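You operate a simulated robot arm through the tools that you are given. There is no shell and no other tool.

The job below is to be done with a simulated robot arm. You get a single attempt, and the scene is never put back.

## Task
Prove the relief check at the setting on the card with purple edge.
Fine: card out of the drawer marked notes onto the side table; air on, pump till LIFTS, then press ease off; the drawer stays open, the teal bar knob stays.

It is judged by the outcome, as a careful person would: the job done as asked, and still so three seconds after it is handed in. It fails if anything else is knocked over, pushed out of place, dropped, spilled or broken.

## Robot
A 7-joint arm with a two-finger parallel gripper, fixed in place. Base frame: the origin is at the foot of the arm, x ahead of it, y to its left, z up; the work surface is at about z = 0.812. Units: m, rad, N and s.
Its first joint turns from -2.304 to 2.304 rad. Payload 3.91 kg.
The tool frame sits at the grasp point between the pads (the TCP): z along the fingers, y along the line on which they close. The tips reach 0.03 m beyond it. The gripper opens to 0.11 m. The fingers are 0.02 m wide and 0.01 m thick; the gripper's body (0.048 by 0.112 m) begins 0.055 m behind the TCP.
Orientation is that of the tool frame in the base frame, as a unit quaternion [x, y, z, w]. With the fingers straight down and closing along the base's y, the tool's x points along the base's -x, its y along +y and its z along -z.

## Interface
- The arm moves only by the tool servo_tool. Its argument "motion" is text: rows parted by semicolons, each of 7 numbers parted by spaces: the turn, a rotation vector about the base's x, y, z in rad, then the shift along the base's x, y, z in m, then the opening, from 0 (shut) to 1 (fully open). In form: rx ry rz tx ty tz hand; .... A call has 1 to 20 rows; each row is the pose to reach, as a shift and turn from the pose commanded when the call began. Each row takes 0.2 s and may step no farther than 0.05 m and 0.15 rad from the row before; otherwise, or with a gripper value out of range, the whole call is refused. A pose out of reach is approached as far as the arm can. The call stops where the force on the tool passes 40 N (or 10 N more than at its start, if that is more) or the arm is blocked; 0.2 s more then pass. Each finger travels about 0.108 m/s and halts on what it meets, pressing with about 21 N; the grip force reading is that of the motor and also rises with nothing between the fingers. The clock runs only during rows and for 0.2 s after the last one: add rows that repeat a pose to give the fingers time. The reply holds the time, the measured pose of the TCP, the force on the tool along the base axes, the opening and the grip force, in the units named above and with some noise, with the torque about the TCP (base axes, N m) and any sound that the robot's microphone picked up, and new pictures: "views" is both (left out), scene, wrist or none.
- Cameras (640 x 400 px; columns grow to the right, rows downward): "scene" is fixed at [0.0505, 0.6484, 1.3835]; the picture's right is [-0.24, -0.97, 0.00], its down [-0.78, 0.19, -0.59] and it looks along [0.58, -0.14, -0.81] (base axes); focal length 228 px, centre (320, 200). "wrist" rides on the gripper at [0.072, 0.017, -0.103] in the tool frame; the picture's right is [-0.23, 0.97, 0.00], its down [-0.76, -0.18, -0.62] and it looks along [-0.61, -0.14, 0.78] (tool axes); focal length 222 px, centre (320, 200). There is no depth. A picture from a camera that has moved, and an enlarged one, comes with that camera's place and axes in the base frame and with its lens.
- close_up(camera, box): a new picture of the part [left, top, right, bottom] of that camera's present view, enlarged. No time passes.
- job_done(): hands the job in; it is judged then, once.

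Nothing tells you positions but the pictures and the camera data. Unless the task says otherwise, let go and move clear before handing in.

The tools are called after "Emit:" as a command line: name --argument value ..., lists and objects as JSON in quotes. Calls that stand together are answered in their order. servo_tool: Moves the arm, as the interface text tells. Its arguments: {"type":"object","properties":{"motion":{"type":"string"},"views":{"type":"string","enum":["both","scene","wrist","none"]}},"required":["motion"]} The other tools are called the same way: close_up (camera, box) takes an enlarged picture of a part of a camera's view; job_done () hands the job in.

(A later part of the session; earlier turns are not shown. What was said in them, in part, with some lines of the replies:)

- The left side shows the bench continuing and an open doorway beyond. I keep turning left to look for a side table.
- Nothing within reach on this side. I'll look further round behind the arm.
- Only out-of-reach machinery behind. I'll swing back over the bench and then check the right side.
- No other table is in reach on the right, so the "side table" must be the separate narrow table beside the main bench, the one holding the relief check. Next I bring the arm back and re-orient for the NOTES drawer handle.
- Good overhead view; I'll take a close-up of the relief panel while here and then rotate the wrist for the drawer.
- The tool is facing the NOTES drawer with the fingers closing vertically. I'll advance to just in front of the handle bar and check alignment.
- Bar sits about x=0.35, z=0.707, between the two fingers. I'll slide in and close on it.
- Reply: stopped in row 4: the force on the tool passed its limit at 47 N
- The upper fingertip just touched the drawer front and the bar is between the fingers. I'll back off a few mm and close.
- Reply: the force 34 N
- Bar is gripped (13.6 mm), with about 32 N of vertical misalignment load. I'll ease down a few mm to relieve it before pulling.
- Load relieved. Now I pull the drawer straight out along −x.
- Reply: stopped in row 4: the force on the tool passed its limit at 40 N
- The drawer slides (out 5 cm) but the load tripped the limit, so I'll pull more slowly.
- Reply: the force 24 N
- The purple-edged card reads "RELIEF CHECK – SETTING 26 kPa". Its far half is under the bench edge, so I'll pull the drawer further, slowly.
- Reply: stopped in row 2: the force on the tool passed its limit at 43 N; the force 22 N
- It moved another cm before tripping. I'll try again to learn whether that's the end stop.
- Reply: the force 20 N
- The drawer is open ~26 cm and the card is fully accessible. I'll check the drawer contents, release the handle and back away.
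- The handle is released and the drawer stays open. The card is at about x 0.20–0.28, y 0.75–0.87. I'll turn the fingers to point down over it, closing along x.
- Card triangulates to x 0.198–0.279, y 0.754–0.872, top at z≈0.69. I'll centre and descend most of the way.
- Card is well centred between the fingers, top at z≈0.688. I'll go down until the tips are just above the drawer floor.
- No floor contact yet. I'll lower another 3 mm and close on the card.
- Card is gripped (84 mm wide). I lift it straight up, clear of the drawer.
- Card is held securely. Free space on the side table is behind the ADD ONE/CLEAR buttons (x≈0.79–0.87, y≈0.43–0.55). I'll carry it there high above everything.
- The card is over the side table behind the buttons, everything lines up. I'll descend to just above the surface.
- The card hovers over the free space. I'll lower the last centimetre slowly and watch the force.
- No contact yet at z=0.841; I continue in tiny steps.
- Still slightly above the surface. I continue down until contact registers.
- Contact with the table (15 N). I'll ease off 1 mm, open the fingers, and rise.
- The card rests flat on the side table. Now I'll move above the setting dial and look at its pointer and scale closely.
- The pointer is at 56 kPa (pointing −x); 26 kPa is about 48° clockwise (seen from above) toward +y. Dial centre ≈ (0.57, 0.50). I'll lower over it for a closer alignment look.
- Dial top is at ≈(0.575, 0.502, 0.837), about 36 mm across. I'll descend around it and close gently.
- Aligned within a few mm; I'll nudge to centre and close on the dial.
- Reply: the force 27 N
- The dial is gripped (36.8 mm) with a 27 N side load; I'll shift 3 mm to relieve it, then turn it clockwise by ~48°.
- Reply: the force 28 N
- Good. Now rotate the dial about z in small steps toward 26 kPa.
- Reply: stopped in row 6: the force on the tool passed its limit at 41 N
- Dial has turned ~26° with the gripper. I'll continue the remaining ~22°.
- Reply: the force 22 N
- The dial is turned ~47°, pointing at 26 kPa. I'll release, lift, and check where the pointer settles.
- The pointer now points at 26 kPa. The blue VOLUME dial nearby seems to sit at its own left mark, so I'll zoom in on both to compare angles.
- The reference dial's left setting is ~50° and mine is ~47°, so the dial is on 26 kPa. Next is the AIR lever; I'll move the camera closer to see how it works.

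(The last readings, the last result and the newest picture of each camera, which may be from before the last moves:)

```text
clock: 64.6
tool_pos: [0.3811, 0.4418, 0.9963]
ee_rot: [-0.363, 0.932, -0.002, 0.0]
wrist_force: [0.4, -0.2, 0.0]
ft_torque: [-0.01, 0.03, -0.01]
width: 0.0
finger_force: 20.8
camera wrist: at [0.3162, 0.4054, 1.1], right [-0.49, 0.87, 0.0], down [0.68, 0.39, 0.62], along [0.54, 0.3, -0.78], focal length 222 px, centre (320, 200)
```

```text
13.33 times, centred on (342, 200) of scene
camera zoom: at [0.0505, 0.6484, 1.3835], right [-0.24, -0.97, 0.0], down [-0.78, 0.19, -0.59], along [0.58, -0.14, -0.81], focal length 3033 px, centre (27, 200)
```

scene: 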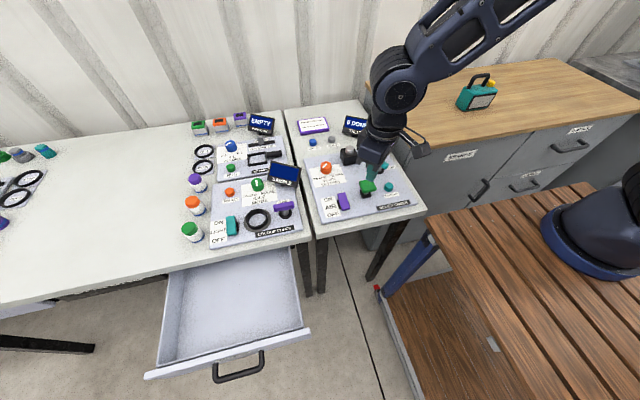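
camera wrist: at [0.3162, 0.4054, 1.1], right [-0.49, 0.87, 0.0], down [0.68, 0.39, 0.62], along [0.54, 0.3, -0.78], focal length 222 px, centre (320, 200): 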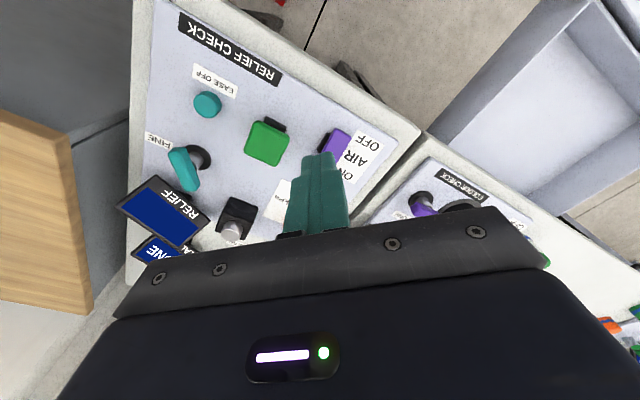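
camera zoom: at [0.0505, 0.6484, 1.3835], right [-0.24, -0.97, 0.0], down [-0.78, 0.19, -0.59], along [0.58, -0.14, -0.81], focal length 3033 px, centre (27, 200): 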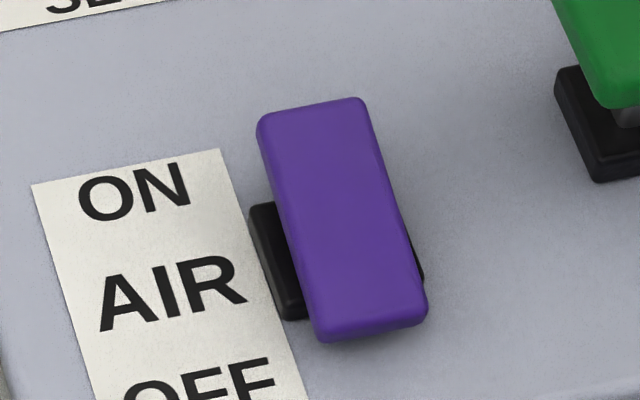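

The AIR switch looks like a rocker with ON toward +x and OFF toward −x. I'll shift for an unobstructed view to judge its tilt.

Emit:
servo_tool --motion "0 0 0 0.02 0.03 -0.02 0; 0 0 0 0.04 0.06 -0.04 0; 0 0 0 0.04 0.06 -0.05 0" --views "wrist"

Emit:
close_up --camera "wrist" --box '[250, 40, 410, 160]'

```text
clock: 65.4
tool_pos: [0.4205, 0.504, 0.9457]
ee_rot: [-0.363, 0.932, -0.002, 0.0]
wrist_force: [-0.6, -0.4, 0.1]
ft_torque: [0.0, -0.03, 0.01]
width: 0.0
finger_force: 20.9
camera wrist: at [0.3561, 0.4665, 1.0486], right [-0.49, 0.87, 0.0], down [0.68, 0.39, 0.62], along [0.54, 0.3, -0.78], focal length 222 px, centre (320, 200)
```

wrist: 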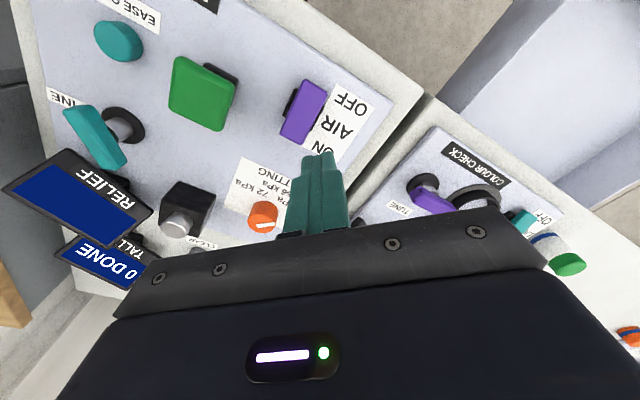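

```text
3.33 times, centred on (330, 100) of wrist
camera zoom: at [0.3561, 0.4665, 1.0486], right [-0.49, 0.87, 0.0], down [0.68, 0.39, 0.62], along [0.54, 0.3, -0.78], focal length 740 px, centre (287, 533)
```

zoom: 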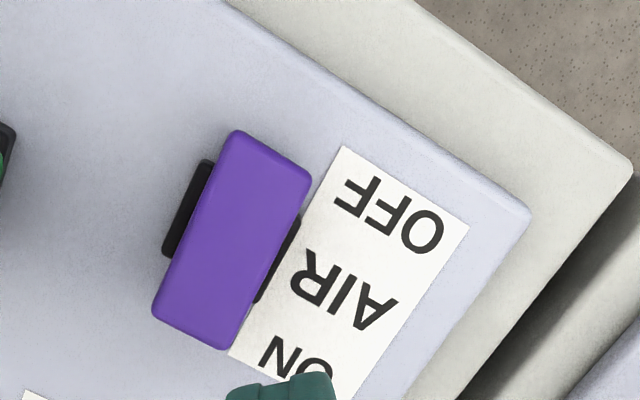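

The rocker's ON end is raised (x≈0.445, z≈0.847) and OFF end is down. I'll press the ON end down with closed fingertips.

Emit:
servo_tool --motion "0 0 0 0.016 -0.019 -0.03 0; 0 0 0 0.0165 -0.019 -0.056 0; 0 0 0 0.0165 -0.019 -0.064 0; 0 0 0 0.0165 -0.019 -0.07 0; 0 0 0 0.0165 -0.019 -0.076 0; 0 0 0 0.0165 -0.019 -0.082 0; 0 0 0 0.0165 -0.019 -0.086 0" --views "wrist"

Emit:
close_up --camera "scene" --box '[310, 160, 420, 225]'

```text
clock: 67.0
tool_pos: [0.4395, 0.4841, 0.8632]
ee_rot: [-0.363, 0.932, -0.001, 0.003]
wrist_force: [-0.3, -8.3, 16.4]
ft_torque: [-0.23, 0.22, 0.07]
width: 0.0001
finger_force: 21.2
heard: click
stopped in row 7: the force on the tool passed its limit at 48 N (the readings are from after the stop); the commanded pose is now the measured one
camera wrist: at [0.374, 0.4471, 0.967], right [-0.49, 0.87, 0.0], down [0.68, 0.38, 0.63], along [0.55, 0.31, -0.78], focal length 222 px, centre (320, 200)
```

wrist: 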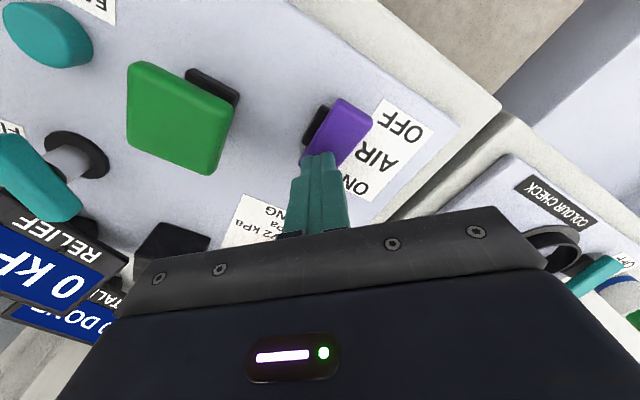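

```text
5.82 times, centred on (365, 192) of scene
camera zoom: at [0.0505, 0.6484, 1.3835], right [-0.24, -0.97, 0.0], down [-0.78, 0.19, -0.59], along [0.58, -0.14, -0.81], focal length 1324 px, centre (58, 244)
```

zoom: 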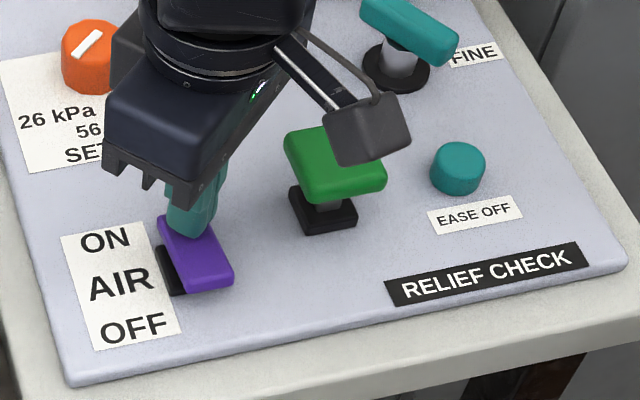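

A click was heard and the RELIEF display lit up ("0 kPa"). I'll lift off and read the display.

Emit:
servo_tool --motion "0 0 0 0 0 0.03 0; 0 0 0 0 0 0.07 0; 0 0 0 0 0 0.11 0; 0 0 0 0 0 0.13 0"

Emit:
close_up --camera "scene" --box '[300, 110, 430, 230]'

Emit:
close_up --camera "wrist" --box '[20, 0, 420, 250]'

```text
clock: 68.0
tool_pos: [0.4384, 0.4826, 0.993]
ee_rot: [-0.363, 0.932, -0.002, 0.002]
wrist_force: [-0.2, 0.4, 0.1]
ft_torque: [-0.01, -0.01, 0.0]
width: 0.0
finger_force: 21.1
camera wrist: at [0.3747, 0.4462, 1.0963], right [-0.49, 0.87, 0.0], down [0.68, 0.38, 0.63], along [0.55, 0.31, -0.78], focal length 222 px, centre (320, 200)
```

scene: 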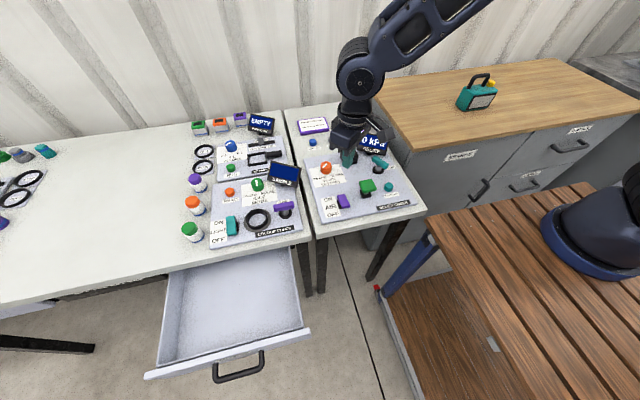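
wrist: 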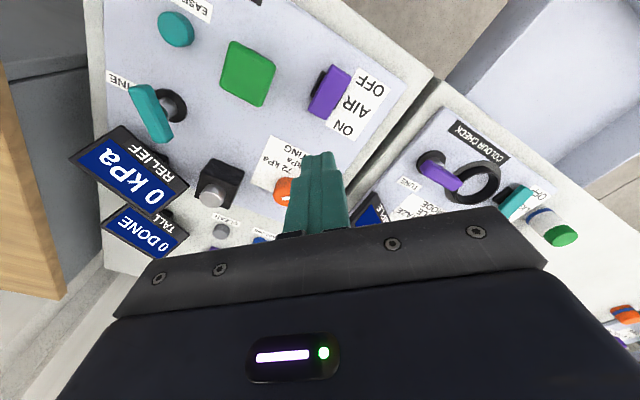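

```text
3.33 times, centred on (365, 170) of scene
camera zoom: at [0.0505, 0.6484, 1.3835], right [-0.24, -0.97, 0.0], down [-0.78, 0.19, -0.59], along [0.58, -0.14, -0.81], focal length 758 px, centre (170, 300)
```

zoom: 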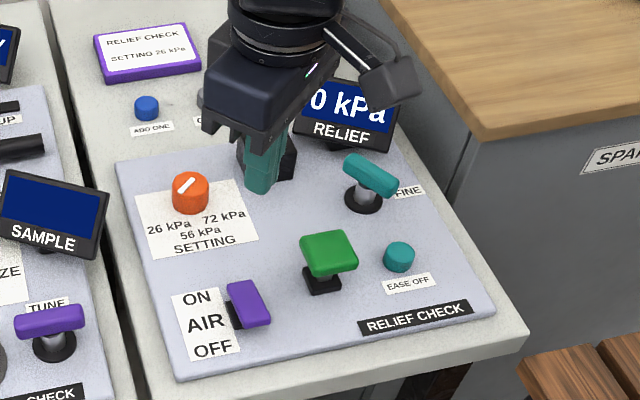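

```text
1.60 times, centred on (220, 125) of wrist
camera zoom: at [0.3747, 0.4462, 1.0963], right [-0.49, 0.87, 0.0], down [0.68, 0.38, 0.63], along [0.55, 0.31, -0.78], focal length 355 px, centre (480, 320)
```

zoom: 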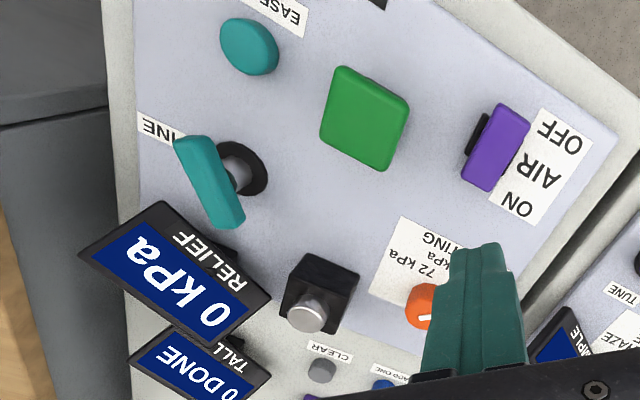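

AIR is ON and RELIEF reads 0 kPa. The green pump plate centre is ≈(0.441, 0.408), top z≈0.863. I'll move over it.

Emit:
servo_tool --motion "0 0 0 0.001 -0.03 -0.01 0; 0 0 0 0.002 -0.06 -0.03 0; 0 0 0 0.0026 -0.0746 -0.06 0; 0 0 0 0.0026 -0.0746 -0.083 0"

Emit:
close_up --camera "scene" --box '[300, 110, 430, 230]'

```text
clock: 69.0
tool_pos: [0.4418, 0.4098, 0.909]
ee_rot: [-0.362, 0.932, -0.001, 0.001]
wrist_force: [0.8, -0.3, 0.1]
ft_torque: [0.01, 0.0, 0.01]
width: 0.0
finger_force: 21.2
camera wrist: at [0.3766, 0.3729, 1.0122], right [-0.49, 0.87, 0.0], down [0.68, 0.38, 0.63], along [0.55, 0.31, -0.78], focal length 222 px, centre (320, 200)
```

scene: 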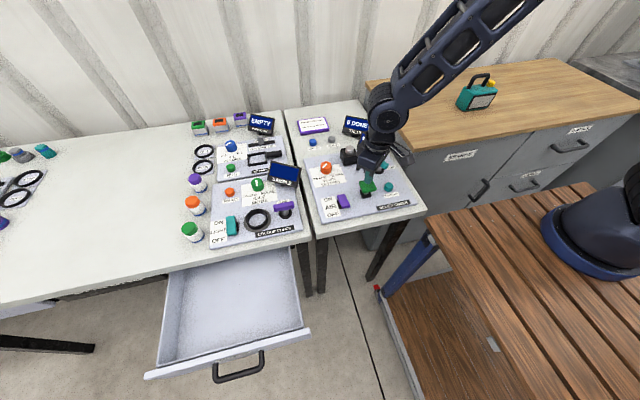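
wrist: 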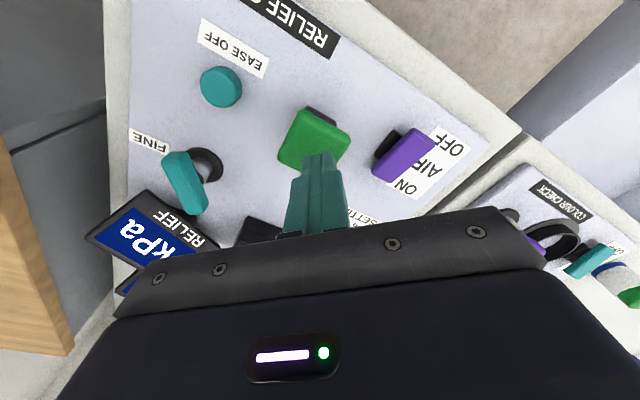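

```text
3.33 times, centred on (365, 170) of scene
camera zoom: at [0.0505, 0.6484, 1.3835], right [-0.24, -0.97, 0.0], down [-0.78, 0.19, -0.59], along [0.58, -0.14, -0.81], focal length 758 px, centre (170, 300)
```

zoom: 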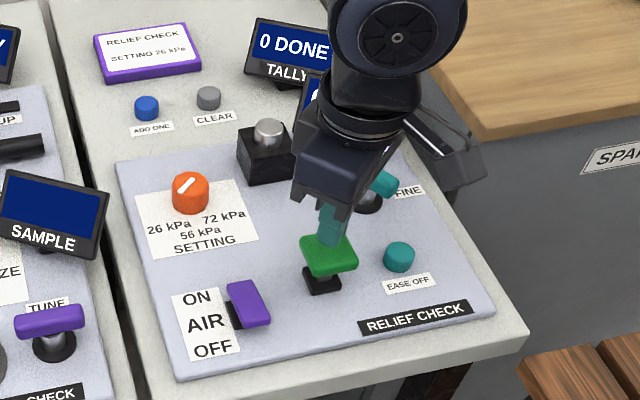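

Fingertips are centred above the pump plate. I'll make one stroke, then lift and move aside to read the display.

Emit:
servo_tool --motion "0 0 0 -0.001 -0.001 -0.014 0; 0 0 0 -0.001 -0.001 -0.022 0; 0 0 0 -0.001 -0.001 -0.028 0; 0 0 0 -0.001 -0.001 -0.033 0; 0 0 0 -0.001 -0.001 -0.036 0; 0 0 0 -0.001 -0.001 0 0; 0 0 0 -0.001 0.03 0.03 0; 0 0 0 -0.001 0.075 0.04 0; 0 0 0 -0.001 0.075 0.07 0"

Emit:
close_up --camera "scene" --box '[300, 110, 430, 230]'

```text
clock: 71.0
tool_pos: [0.4391, 0.485, 0.9813]
ee_rot: [-0.363, 0.932, -0.001, 0.003]
wrist_force: [0.5, -0.3, 0.3]
ft_torque: [0.0, 0.02, 0.0]
width: 0.0
finger_force: 21.6
camera wrist: at [0.3753, 0.4479, 1.0845], right [-0.49, 0.87, 0.0], down [0.68, 0.38, 0.63], along [0.55, 0.31, -0.78], focal length 222 px, centre (320, 200)
```

scene: 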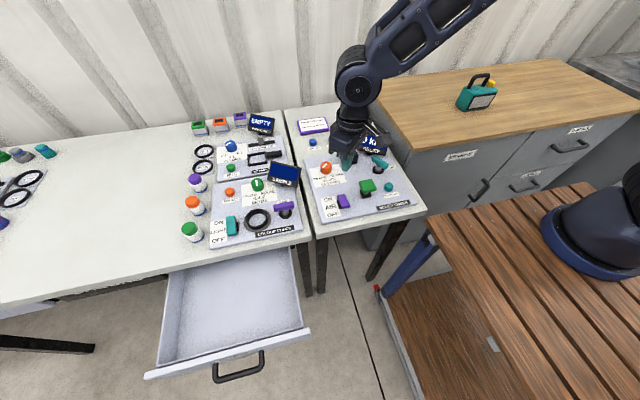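
wrist: 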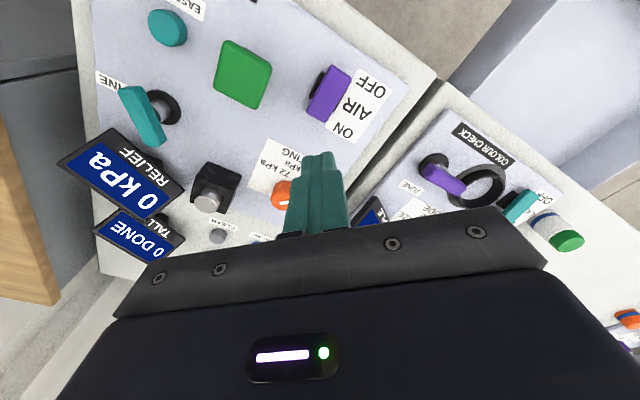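

```text
3.33 times, centred on (365, 170) of scene
camera zoom: at [0.0505, 0.6484, 1.3835], right [-0.24, -0.97, 0.0], down [-0.78, 0.19, -0.59], along [0.58, -0.14, -0.81], focal length 758 px, centre (170, 300)
```

zoom: 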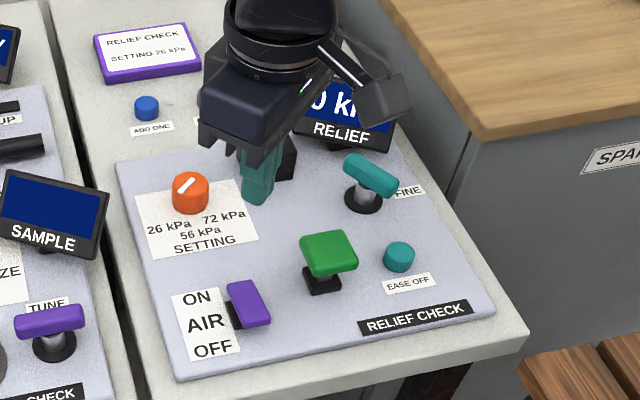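

Still 0 kPa, so the stroke was too shallow. I'll go back, press to the same depth and check force there.

Emit:
servo_tool --motion "0 0 0 0 -0.045 -0.03 0; 0 0 0 0.001 -0.075 -0.06 0; 0 0 0 0.001 -0.075 -0.085 0; 0 0 0 0.001 -0.075 -0.1 0; 0 0 0 0.001 -0.075 -0.108 0; 0 0 0 0.001 -0.075 -0.108 0"

Emit:
close_up --camera "wrist" --box '[70, 60, 430, 260]'

Emit:
close_up --camera "scene" --box '[330, 150, 410, 210]'

```text
refused: row 1 steps farther than a row can; nothing moved
```

```text
1.78 times, centred on (250, 160) of wrist
camera zoom: at [0.3753, 0.4479, 1.0845], right [-0.49, 0.87, 0.0], down [0.68, 0.38, 0.63], along [0.55, 0.31, -0.78], focal length 395 px, centre (444, 271)
```

zoom: 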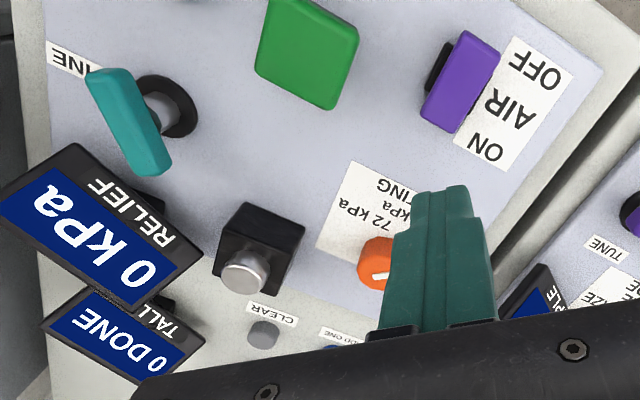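

```text
6.67 times, centred on (370, 180) of scene
camera zoom: at [0.0505, 0.6484, 1.3835], right [-0.24, -0.97, 0.0], down [-0.78, 0.19, -0.59], along [0.58, -0.14, -0.81], focal length 1516 px, centre (-13, 333)
```

zoom: 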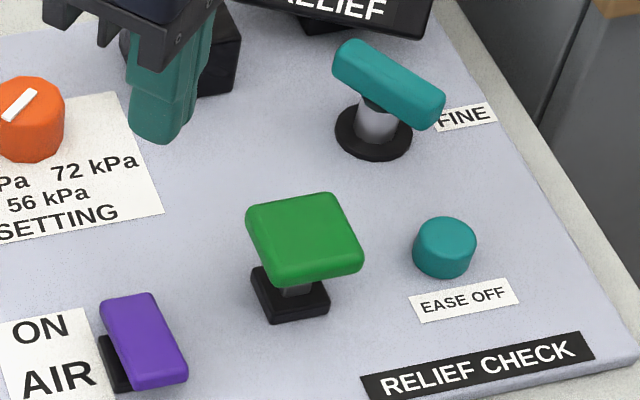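

One step was too long and was refused; I'll repeat with smaller steps.

Emit:
servo_tool --motion "0 0 0 0 -0.035 -0.02 0; 0 0 0 0.001 -0.075 -0.04 0; 0 0 0 0.001 -0.075 -0.07 0; 0 0 0 0.001 -0.075 -0.09 0; 0 0 0 0.001 -0.075 -0.1 0; 0 0 0 0.001 -0.075 -0.108 0; 0 0 0 0.001 -0.075 -0.108 0"

Emit:
close_up --camera "scene" --box '[330, 150, 410, 210]'

Emit:
close_up --camera "wrist" --box '[70, 0, 430, 260]'

```text
clock: 72.6
tool_pos: [0.441, 0.4079, 0.8722]
ee_rot: [-0.363, 0.932, -0.001, 0.002]
wrist_force: [0.8, 1.7, 3.9]
ft_torque: [0.04, -0.02, -0.04]
width: 0.0001
finger_force: 21.4
camera wrist: at [0.3765, 0.372, 0.9753], right [-0.49, 0.87, 0.0], down [0.68, 0.38, 0.63], along [0.55, 0.31, -0.78], focal length 222 px, centre (320, 200)
```

scene: 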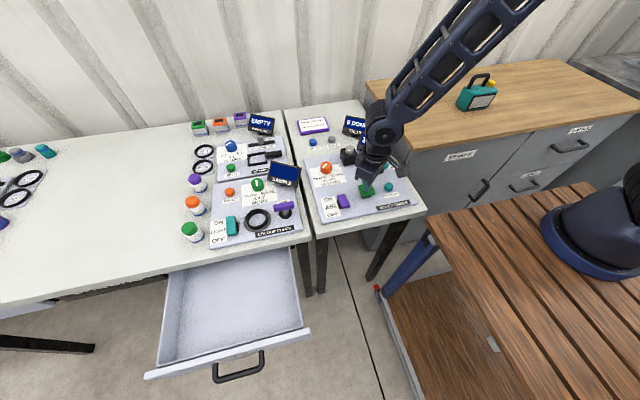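
wrist: 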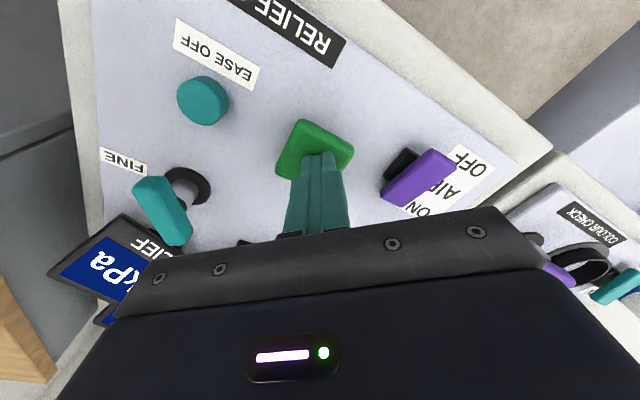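

```text
6.67 times, centred on (370, 180) of scene
camera zoom: at [0.0505, 0.6484, 1.3835], right [-0.24, -0.97, 0.0], down [-0.78, 0.19, -0.59], along [0.58, -0.14, -0.81], focal length 1516 px, centre (-13, 333)
```

zoom: 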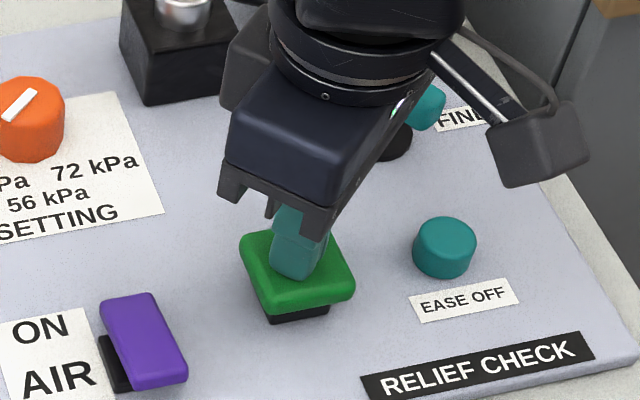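

```text
1.54 times, centred on (250, 130) of wrist
camera zoom: at [0.3765, 0.372, 0.9753], right [-0.49, 0.87, 0.0], down [0.68, 0.38, 0.63], along [0.55, 0.31, -0.78], focal length 342 px, centre (428, 308)
```

zoom: 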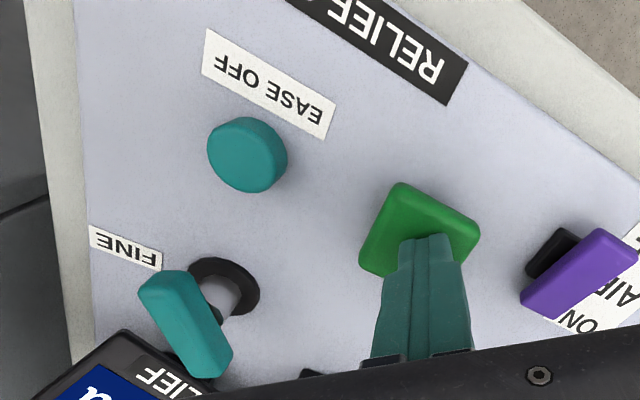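

The plate yields on a soft spring (4 N) but isn't fully down. I'll press further until it bottoms out.

Emit:
servo_tool --motion "0 0 0 0 0 -0.003 0; 0 0 0 0 0 -0.006 0; 0 0 0 0 0 -0.008 0" --views "none"

Emit:
servo_tool --motion "0 0 0 0 0 0.03 0; 0 0 0 0 0.04 0.05 0; 0 0 0 0 0.075 0.08 0; 0 0 0 0 0.075 0.11 0"

Emit:
close_up --camera "wrist" --box '[40, 60, 400, 280]'

```text
clock: 73.2
tool_pos: [0.441, 0.4073, 0.8678]
ee_rot: [-0.362, 0.932, -0.001, 0.003]
wrist_force: [-6.7, -10.3, 29.1]
ft_torque: [-0.37, 0.25, -0.02]
width: 0.0001
finger_force: 21.3
stopped in row 2: the force on the tool passed its limit at 45 N (the readings are from after the stop); the commanded pose is now the measured one
```

```text
clock: 74.2
tool_pos: [0.4408, 0.4842, 0.9779]
ee_rot: [-0.363, 0.932, -0.001, 0.003]
wrist_force: [0.5, -0.2, 0.6]
ft_torque: [-0.02, 0.01, -0.03]
width: 0.0001
finger_force: 20.8
camera wrist: at [0.3764, 0.4474, 1.0808], right [-0.49, 0.87, 0.0], down [0.68, 0.38, 0.63], along [0.55, 0.31, -0.78], focal length 222 px, centre (320, 200)
```

scene: 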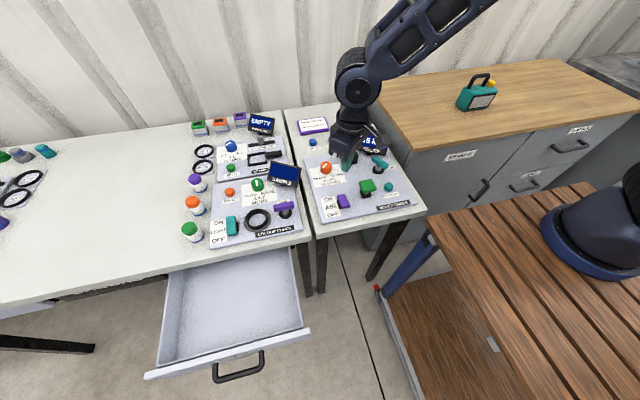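
wrist: 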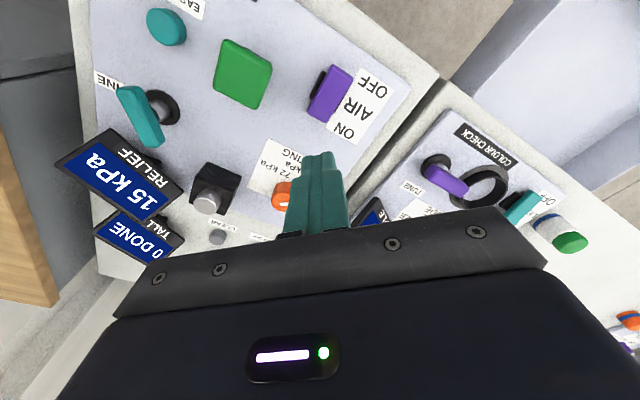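

```text
1.78 times, centred on (220, 170) of wrist
camera zoom: at [0.3764, 0.4474, 1.0808], right [-0.49, 0.87, 0.0], down [0.68, 0.38, 0.63], along [0.55, 0.31, -0.78], focal length 395 px, centre (498, 253)
```

zoom: 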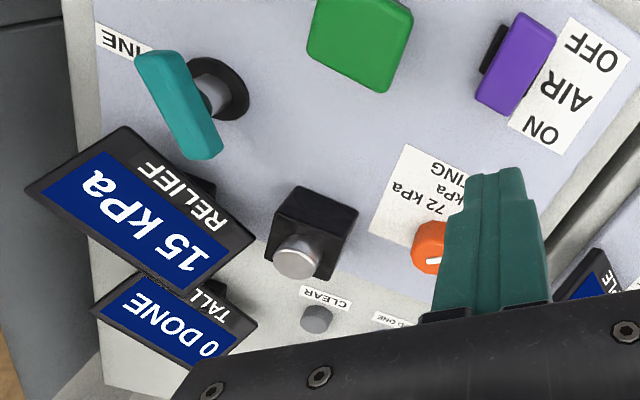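

15 kPa after one full stroke. I'll do the second stroke the same way and read the display again.

Emit:
servo_tool --motion "0 0 0 0 -0.035 -0.02 0; 0 0 0 0 -0.076 -0.04 0; 0 0 0 0 -0.076 -0.07 0; 0 0 0 0 -0.076 -0.09 0; 0 0 0 0 -0.076 -0.1 0; 0 0 0 0 -0.076 -0.106 0; 0 0 0 0 -0.076 -0.109 0; 0 0 0 0 -0.076 -0.112 0"

Emit:
servo_tool --motion "0 0 0 0 0 0.03 0; 0 0 0 0 0.04 0.05 0; 0 0 0 0 0.075 0.08 0; 0 0 0 0 0.075 0.11 0"

Emit:
close_up --camera "wrist" --box '[40, 60, 400, 280]'

```text
clock: 76.0
tool_pos: [0.4423, 0.4077, 0.8684]
ee_rot: [-0.362, 0.932, 0.0, 0.005]
wrist_force: [-5.5, -9.7, 28.4]
ft_torque: [-0.44, 0.27, 0.04]
width: 0.0
finger_force: 20.9
stopped in row 8: the force on the tool passed its limit at 46 N (the readings are from after the stop); the commanded pose is now the measured one
camera wrist: at [0.3777, 0.3717, 0.9718], right [-0.49, 0.87, 0.0], down [0.68, 0.38, 0.63], along [0.55, 0.31, -0.78], focal length 222 px, centre (320, 200)
```

scene: 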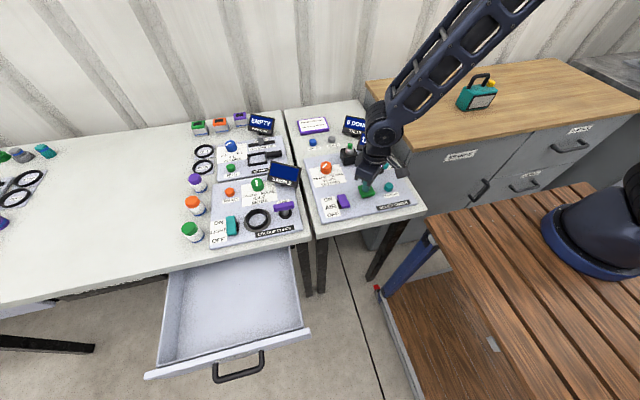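
wrist: 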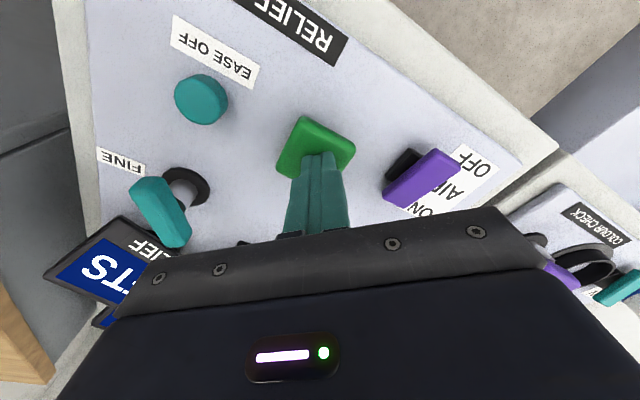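

```text
clock: 77.0
tool_pos: [0.443, 0.4821, 0.976]
ee_rot: [-0.363, 0.932, -0.001, 0.004]
wrist_force: [0.8, 0.0, -1.0]
ft_torque: [-0.01, 0.01, 0.0]
width: 0.0
finger_force: 21.4
camera wrist: at [0.3782, 0.4464, 1.0799], right [-0.49, 0.87, 0.0], down [0.68, 0.38, 0.63], along [0.55, 0.31, -0.78], focal length 222 px, centre (320, 200)
```

scene: 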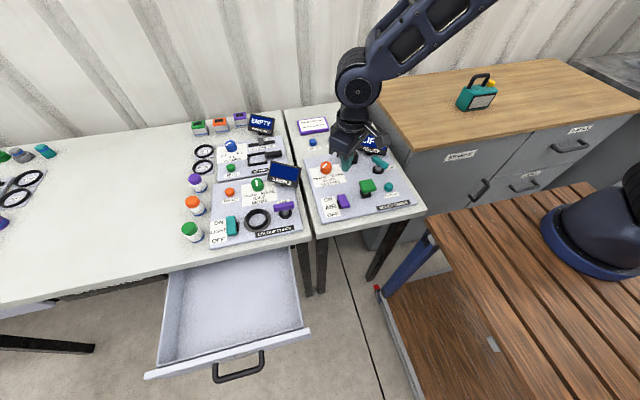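
wrist: 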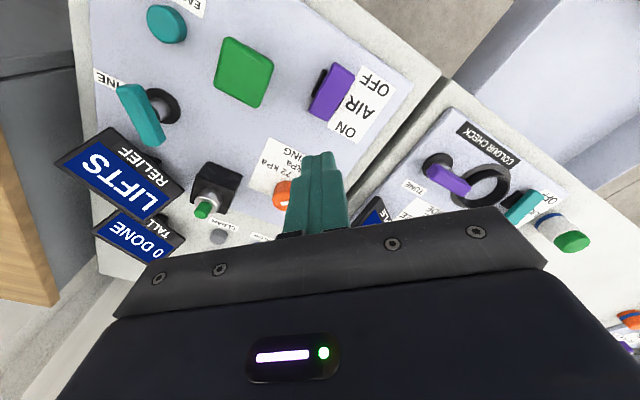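

```text
1.78 times, centred on (220, 170) of wrist
camera zoom: at [0.3782, 0.4464, 1.0799], right [-0.49, 0.87, 0.0], down [0.68, 0.38, 0.63], along [0.55, 0.31, -0.78], focal length 395 px, centre (498, 253)
```

zoom: 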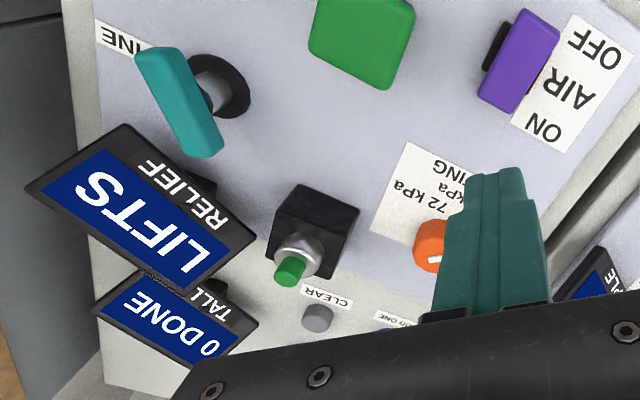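

RELIEF shows LIFTS. Now the round teal EASE OFF button at about (0.434, 0.338); I'll move above it and check alignment, staying clear of the teal bar knob.

Emit:
servo_tool --motion "0 0 0 -0.003 -0.048 0 0; 0 0 0 -0.006 -0.096 0 0; 0 0 0 -0.009 -0.144 0 0; 0 0 0 -0.009 -0.144 -0.035 0; 0 0 0 -0.009 -0.144 -0.065 0"

Emit:
close_up --camera "scene" --box '[340, 140, 420, 220]'

Emit:
close_up --camera "wrist" --box '[140, 0, 460, 240]'

```text
clock: 78.2
tool_pos: [0.433, 0.3411, 0.912]
ee_rot: [-0.363, 0.932, 0.0, 0.004]
wrist_force: [0.1, 0.6, -0.1]
ft_torque: [0.06, -0.03, 0.01]
width: 0.0002
finger_force: 20.4
camera wrist: at [0.3681, 0.3035, 1.0149], right [-0.49, 0.87, 0.0], down [0.68, 0.38, 0.63], along [0.55, 0.31, -0.78], focal length 222 px, centre (320, 200)
```

scene: 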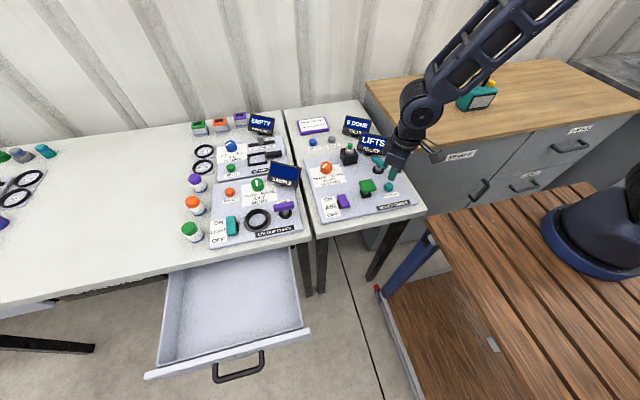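
wrist: 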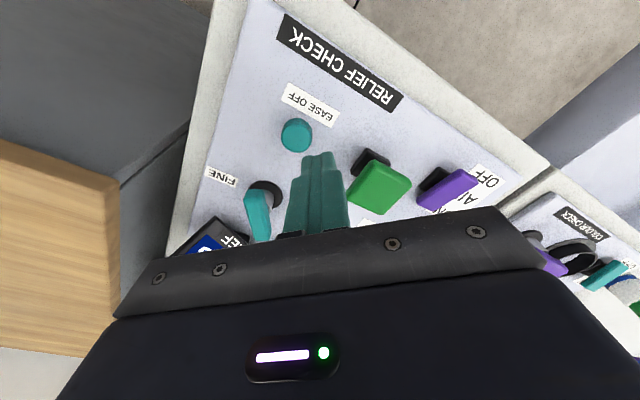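

```text
5.00 times, centred on (380, 180) of scene
camera zoom: at [0.0505, 0.6484, 1.3835], right [-0.24, -0.97, 0.0], down [-0.78, 0.19, -0.59], along [0.58, -0.14, -0.81], focal length 1137 px, centre (20, 300)
```

zoom: 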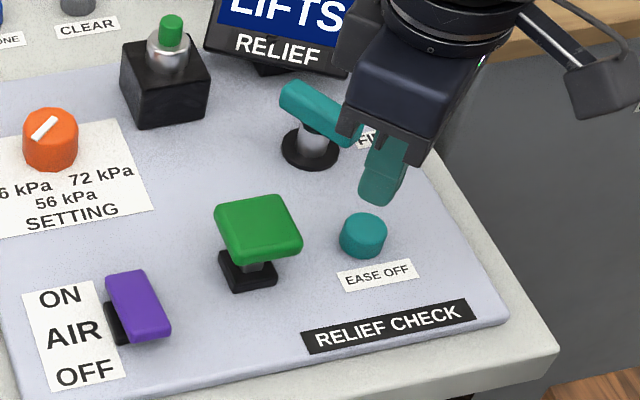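

```text
1.67 times, centred on (300, 120) of wrist
camera zoom: at [0.3681, 0.3035, 1.0149], right [-0.49, 0.87, 0.0], down [0.68, 0.38, 0.63], along [0.55, 0.31, -0.78], focal length 370 px, centre (353, 333)
```

zoom: 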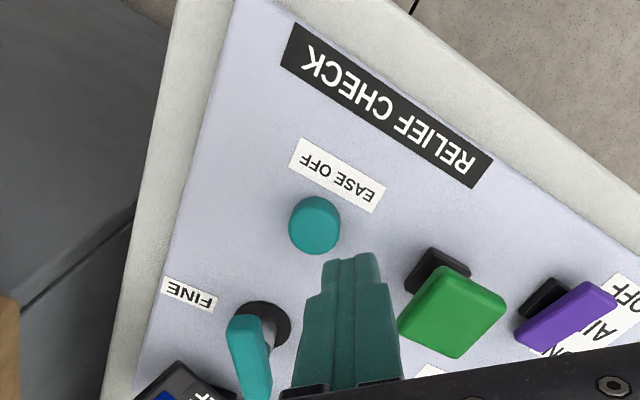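

The button is actually about 8 mm further +x and 10 mm −y. I'll shift, then press it down gently.

Emit:
servo_tool --motion "0 0 0 0.008 -0.01 -0.01 0; 0 0 0 0.008 -0.01 -0.03 0; 0 0 0 0.008 -0.01 -0.04 0; 0 0 0 0.008 -0.01 -0.045 0; 0 0 0 0.008 -0.01 -0.049 0; 0 0 0 0.008 -0.01 -0.053 0; 0 0 0 0.008 -0.01 -0.056 0"

Emit:
close_up --camera "scene" --box '[340, 120, 430, 220]'

```text
clock: 79.8
tool_pos: [0.4414, 0.3299, 0.8577]
ee_rot: [-0.363, 0.932, 0.001, 0.004]
wrist_force: [0.8, 0.8, 1.2]
ft_torque: [0.04, -0.02, 0.0]
width: 0.0
finger_force: 21.3
camera wrist: at [0.3768, 0.2934, 0.9603], right [-0.49, 0.87, 0.0], down [0.68, 0.38, 0.63], along [0.55, 0.31, -0.78], focal length 222 px, centre (320, 200)
```

scene: 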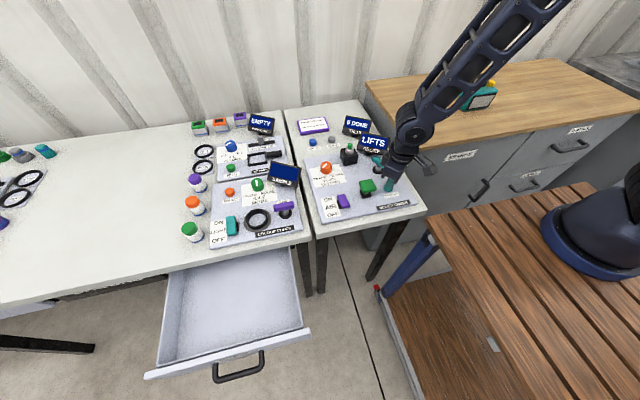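
wrist: 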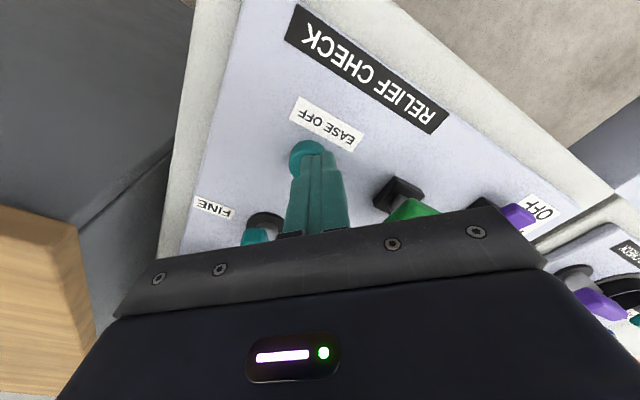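

```text
4.00 times, centred on (385, 170) of scene
camera zoom: at [0.0505, 0.6484, 1.3835], right [-0.24, -0.97, 0.0], down [-0.78, 0.19, -0.59], along [0.58, -0.14, -0.81], focal length 910 px, centre (60, 320)
```

zoom: 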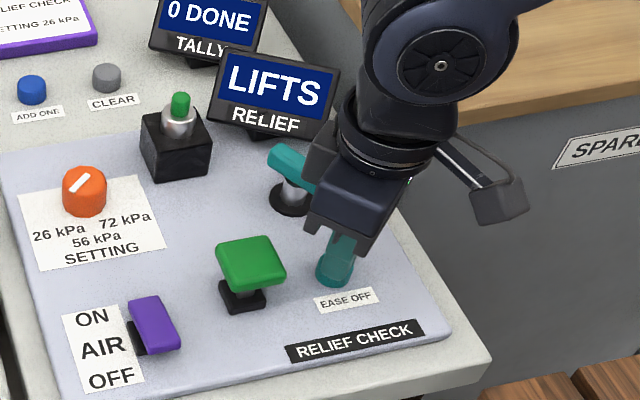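

The fingertips sit on only the edge of the button and the display still shows LIFTS. I'll lift, shift a few mm and recheck.

Emit:
servo_tool --motion "0 0 0 0 0 0.02 0; 0 0 0 0.004 -0.006 0.025 0; 0 0 0 0.004 -0.006 0.02 0" --views "wrist"

Emit:
close_up --camera "wrist" --box '[220, 80, 420, 240]'

Emit:
close_up --camera "scene" --box '[366, 170, 414, 200]'

```text
clock: 80.6
tool_pos: [0.4456, 0.3222, 0.8777]
ee_rot: [-0.363, 0.932, 0.0, 0.004]
wrist_force: [0.2, -0.1, 0.5]
ft_torque: [0.01, -0.04, 0.03]
width: 0.0
finger_force: 21.0
camera wrist: at [0.3814, 0.2865, 0.9799], right [-0.49, 0.87, 0.0], down [0.68, 0.38, 0.63], along [0.55, 0.31, -0.78], focal length 222 px, centre (320, 200)
```

wrist: 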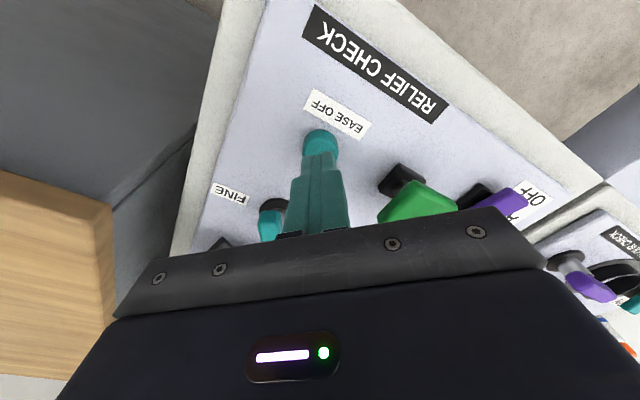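

```text
2.50 times, centred on (320, 160) of wrist
camera zoom: at [0.3814, 0.2865, 0.9799], right [-0.49, 0.87, 0.0], down [0.68, 0.38, 0.63], along [0.55, 0.31, -0.78], focal length 555 px, centre (320, 300)
```

zoom: 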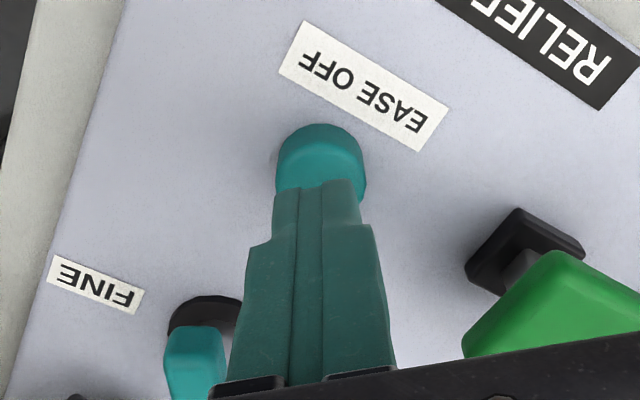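

```text
13.33 times, centred on (390, 185) of scene
camera zoom: at [0.0505, 0.6484, 1.3835], right [-0.24, -0.97, 0.0], down [-0.78, 0.19, -0.59], along [0.58, -0.14, -0.81], focal length 3033 px, centre (-613, 400)
```

zoom: 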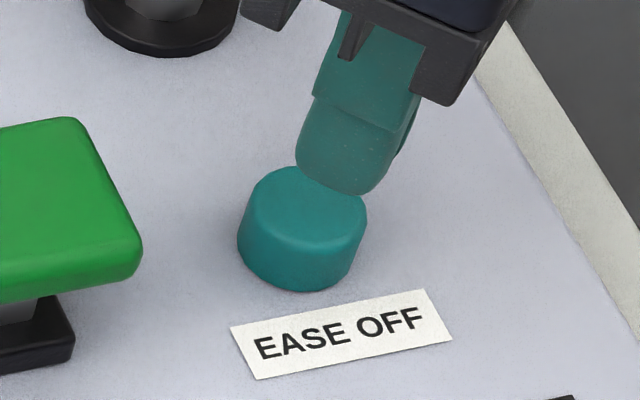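

Combining views, the button top is lower (z≈0.826) and centred near (0.451, 0.327). I'll shift there and press with force monitoring.

Emit:
servo_tool --motion "0 0 0 0.0055 0.0045 -0.01 0; 0 0 0 0.0055 0.0045 -0.018 0; 0 0 0 0.0055 0.0045 -0.022 0; 0 0 0 0.0055 0.0045 -0.026 0; 0 0 0 0.0055 0.0045 -0.029 0; 0 0 0 0.0055 0.0045 -0.032 0"

Emit:
close_up --camera "scene" --box '[340, 120, 430, 220]'

Emit:
close_up --camera "wrist" --box '[220, 80, 420, 240]'

```text
clock: 81.7
tool_pos: [0.4536, 0.328, 0.8531]
ee_rot: [-0.363, 0.932, 0.001, 0.005]
wrist_force: [-6.1, -5.5, 23.8]
ft_torque: [-0.27, 0.21, -0.06]
width: 0.0
finger_force: 20.6
heard: click
stopped in row 5: the force on the tool passed its limit at 55 N (the readings are from after the stop); the commanded pose is now the measured one
camera wrist: at [0.3871, 0.2917, 0.9556], right [-0.49, 0.87, 0.0], down [0.68, 0.38, 0.63], along [0.55, 0.31, -0.78], focal length 222 px, centre (320, 200)
```

scene: 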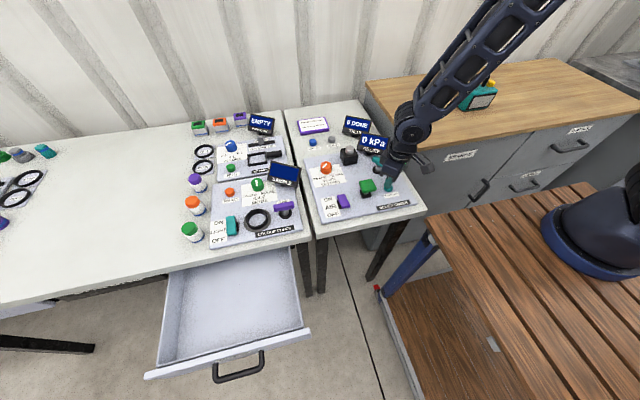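
wrist: 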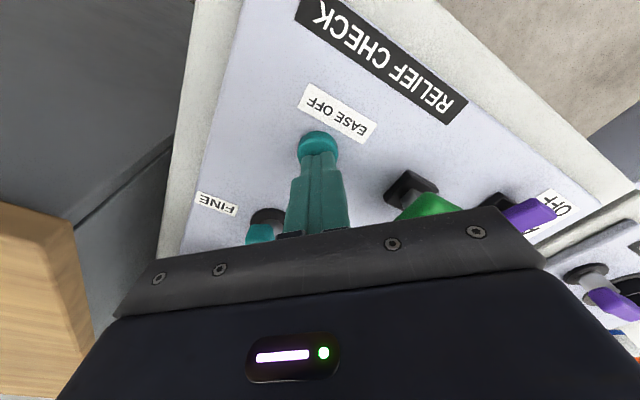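

```text
4.00 times, centred on (385, 170) of scene
camera zoom: at [0.0505, 0.6484, 1.3835], right [-0.24, -0.97, 0.0], down [-0.78, 0.19, -0.59], along [0.58, -0.14, -0.81], focal length 910 px, centre (60, 320)
```

zoom: 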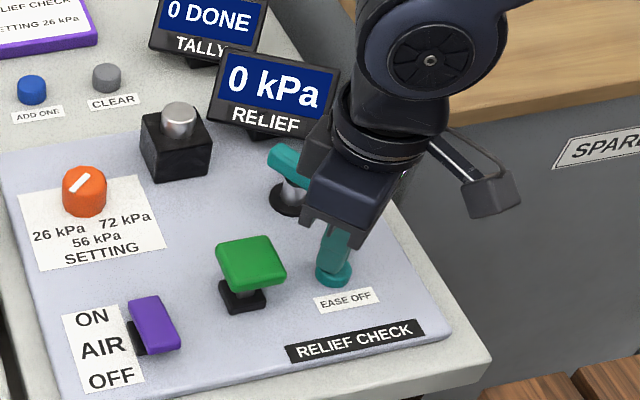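

```text
2.50 times, centred on (320, 160) of wrist
camera zoom: at [0.3871, 0.2917, 0.9556], right [-0.49, 0.87, 0.0], down [0.68, 0.38, 0.63], along [0.55, 0.31, -0.78], focal length 555 px, centre (320, 300)
```

zoom: 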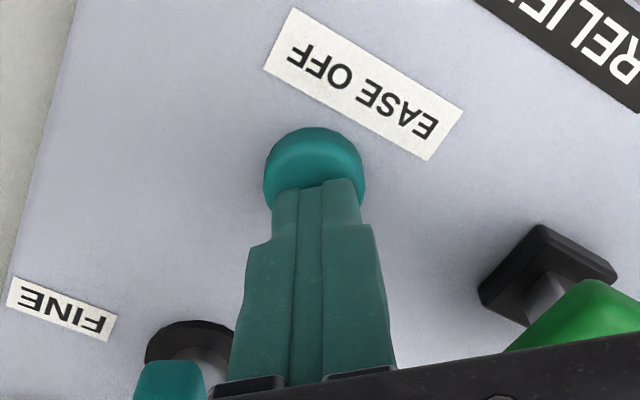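

Click heard; RELIEF reads 0 kPa again, so the pressure is eased off. I'll lift straight up, move clear, and check the whole scene.

Emit:
servo_tool --motion "0 0 0 0 0 0.03 0; 0 0 0 0 0 0.07 0; 0 0 0 0 0 0.12 0; 0 0 0 0 0 0.16 0; 0 0 0 0 0.04 0.2 0; 0 0 0 -0.02 0.08 0.22 0; 0 0 0 -0.04 0.12 0.25 0; 0 0 0 -0.05 0.16 0.28 0; 0 0 0 -0.05 0.16 0.3 0"

Emit:
close_up --camera "scene" --box '[290, 90, 430, 230]'

Emit:
close_up --camera "wrist" --box '[60, 0, 420, 240]'

```text
refused: row 5 steps farther than a row can; nothing moved
```

```text
2.86 times, centred on (360, 160) of scene
camera zoom: at [0.0505, 0.6484, 1.3835], right [-0.24, -0.97, 0.0], down [-0.78, 0.19, -0.59], along [0.58, -0.14, -0.81], focal length 650 px, centre (206, 314)
```

zoom: 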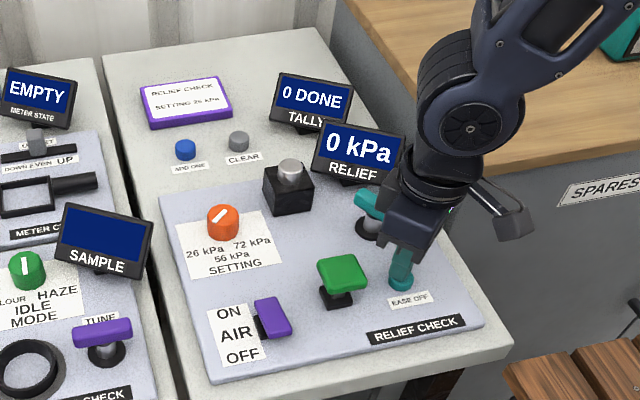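

```text
1.67 times, centred on (240, 120) of wrist
camera zoom: at [0.3871, 0.2917, 0.9556], right [-0.49, 0.87, 0.0], down [0.68, 0.38, 0.63], along [0.55, 0.31, -0.78], focal length 370 px, centre (453, 333)
```

zoom: 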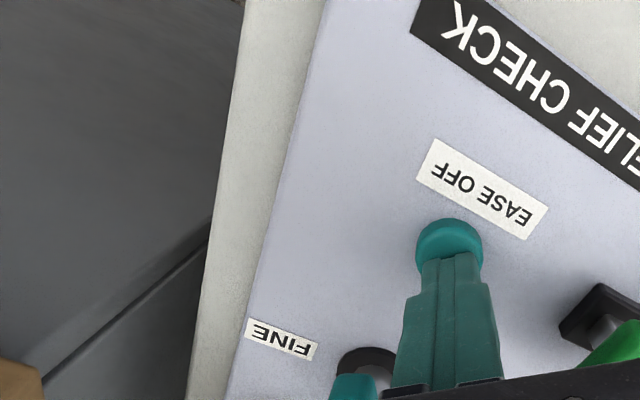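

The retract was refused for step size; display reads 0 kPa. I'll retract with smaller steps.

Emit:
servo_tool --motion "0 0 0 0 0 0.03 0; 0 0 0 0 0 0.07 0; 0 0 0 0 0 0.11 0; 0 0 0 0 0 0.15 0; 0 0 0 0 0.035 0.17 0; 0 0 0 -0.02 0.07 0.19 0; 0 0 0 -0.04 0.105 0.21 0; 0 0 0 -0.05 0.14 0.235 0; 0 0 0 -0.05 0.17 0.26 0"

Emit:
close_up --camera "scene" --box '[290, 90, 430, 230]'

Emit:
close_up --camera "wrist" --box '[60, 0, 420, 240]'

```text
clock: 83.7
tool_pos: [0.4021, 0.498, 1.1132]
ee_rot: [-0.363, 0.932, 0.0, 0.005]
wrist_force: [-0.1, 0.2, -0.5]
ft_torque: [0.01, 0.0, -0.02]
width: 0.0
finger_force: 21.4
camera wrist: at [0.3362, 0.4608, 1.2165], right [-0.49, 0.87, 0.0], down [0.68, 0.38, 0.63], along [0.55, 0.31, -0.78], focal length 222 px, centre (320, 200)
```

scene: 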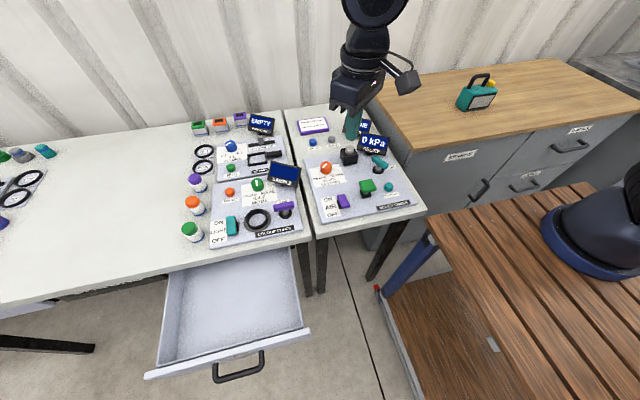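
wrist: 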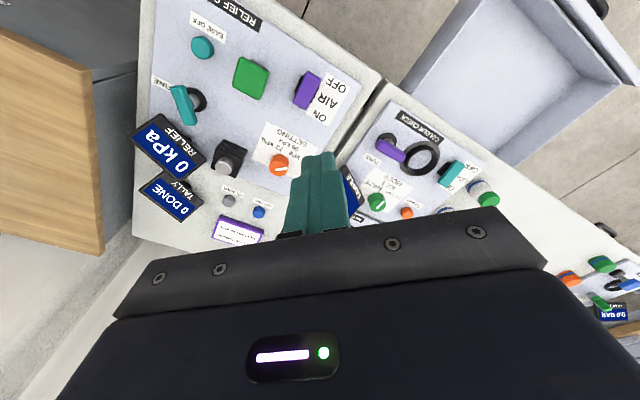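

```text
2.86 times, centred on (360, 160) of scene
camera zoom: at [0.0505, 0.6484, 1.3835], right [-0.24, -0.97, 0.0], down [-0.78, 0.19, -0.59], along [0.58, -0.14, -0.81], focal length 650 px, centre (206, 314)
```

zoom: 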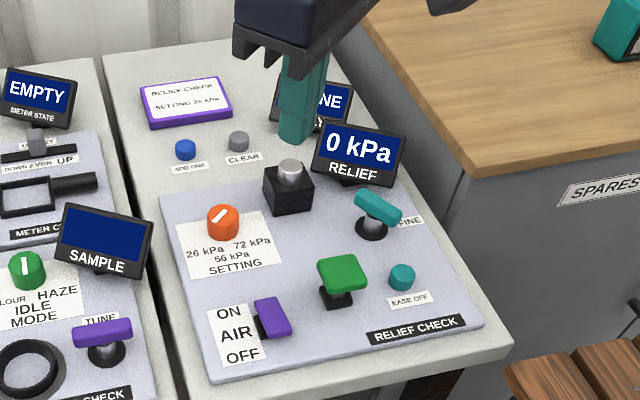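

```text
1.67 times, centred on (240, 120) of wrist
camera zoom: at [0.3362, 0.4608, 1.2165], right [-0.49, 0.87, 0.0], down [0.68, 0.38, 0.63], along [0.55, 0.31, -0.78], focal length 370 px, centre (453, 333)
```

zoom: 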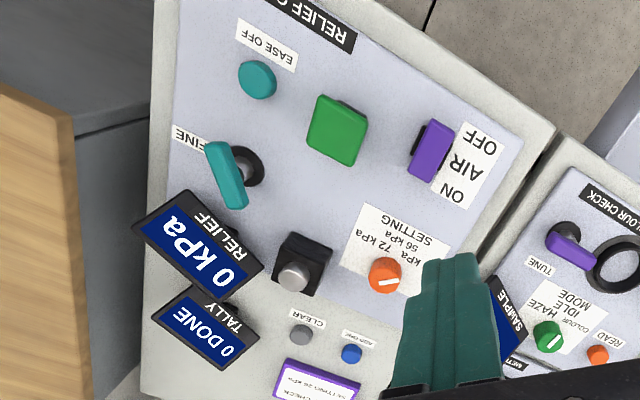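

Everything is in its final state: the card is on the side table, the drawer is open, and the dial is at 26 kPa. Air is on, the check showed LIFTS, and it is now eased off to 0 kPa. The teal bar knob is untouched and the arm is clear, so I'm handing in.

Emit:
job_done

```text
The job is handed in.
```

The relief check is proved at 26 kPa, the setting on the purple-edged card. The job is handed in, but no verdict has come back.

- **Card:** it came out of the NOTES drawer and is lying flat on the side table. No table was labelled, so I took "side table" to be the narrow one carrying the relief check. The card is behind the ADD ONE and CLEAR buttons.
- **Drawer:** it is still open, pulled out about 26 cm.
- **Setting:** the dial was at 56 kPa, and I turned it to 26 kPa. The pointer sits at about 47° by my measurement. The neighbouring VOLUME dial's left mark measures about 50°, so it is close but not exact.
- **Check:** with air on, one full pump stroke read 15 kPa and the second showed LIFTS. A shallower first press had not registered.
- **Ease off:** my first press only caught the button's edge and did nothing. The second press clicked and the display dropped to 0 kPa.
- **Left alone:** I didn't move the teal bar knob, and the air is still on because you didn't ask for it off.

In the last pictures I saw nothing knocked over or moved out of place. The arm is clear of the table.
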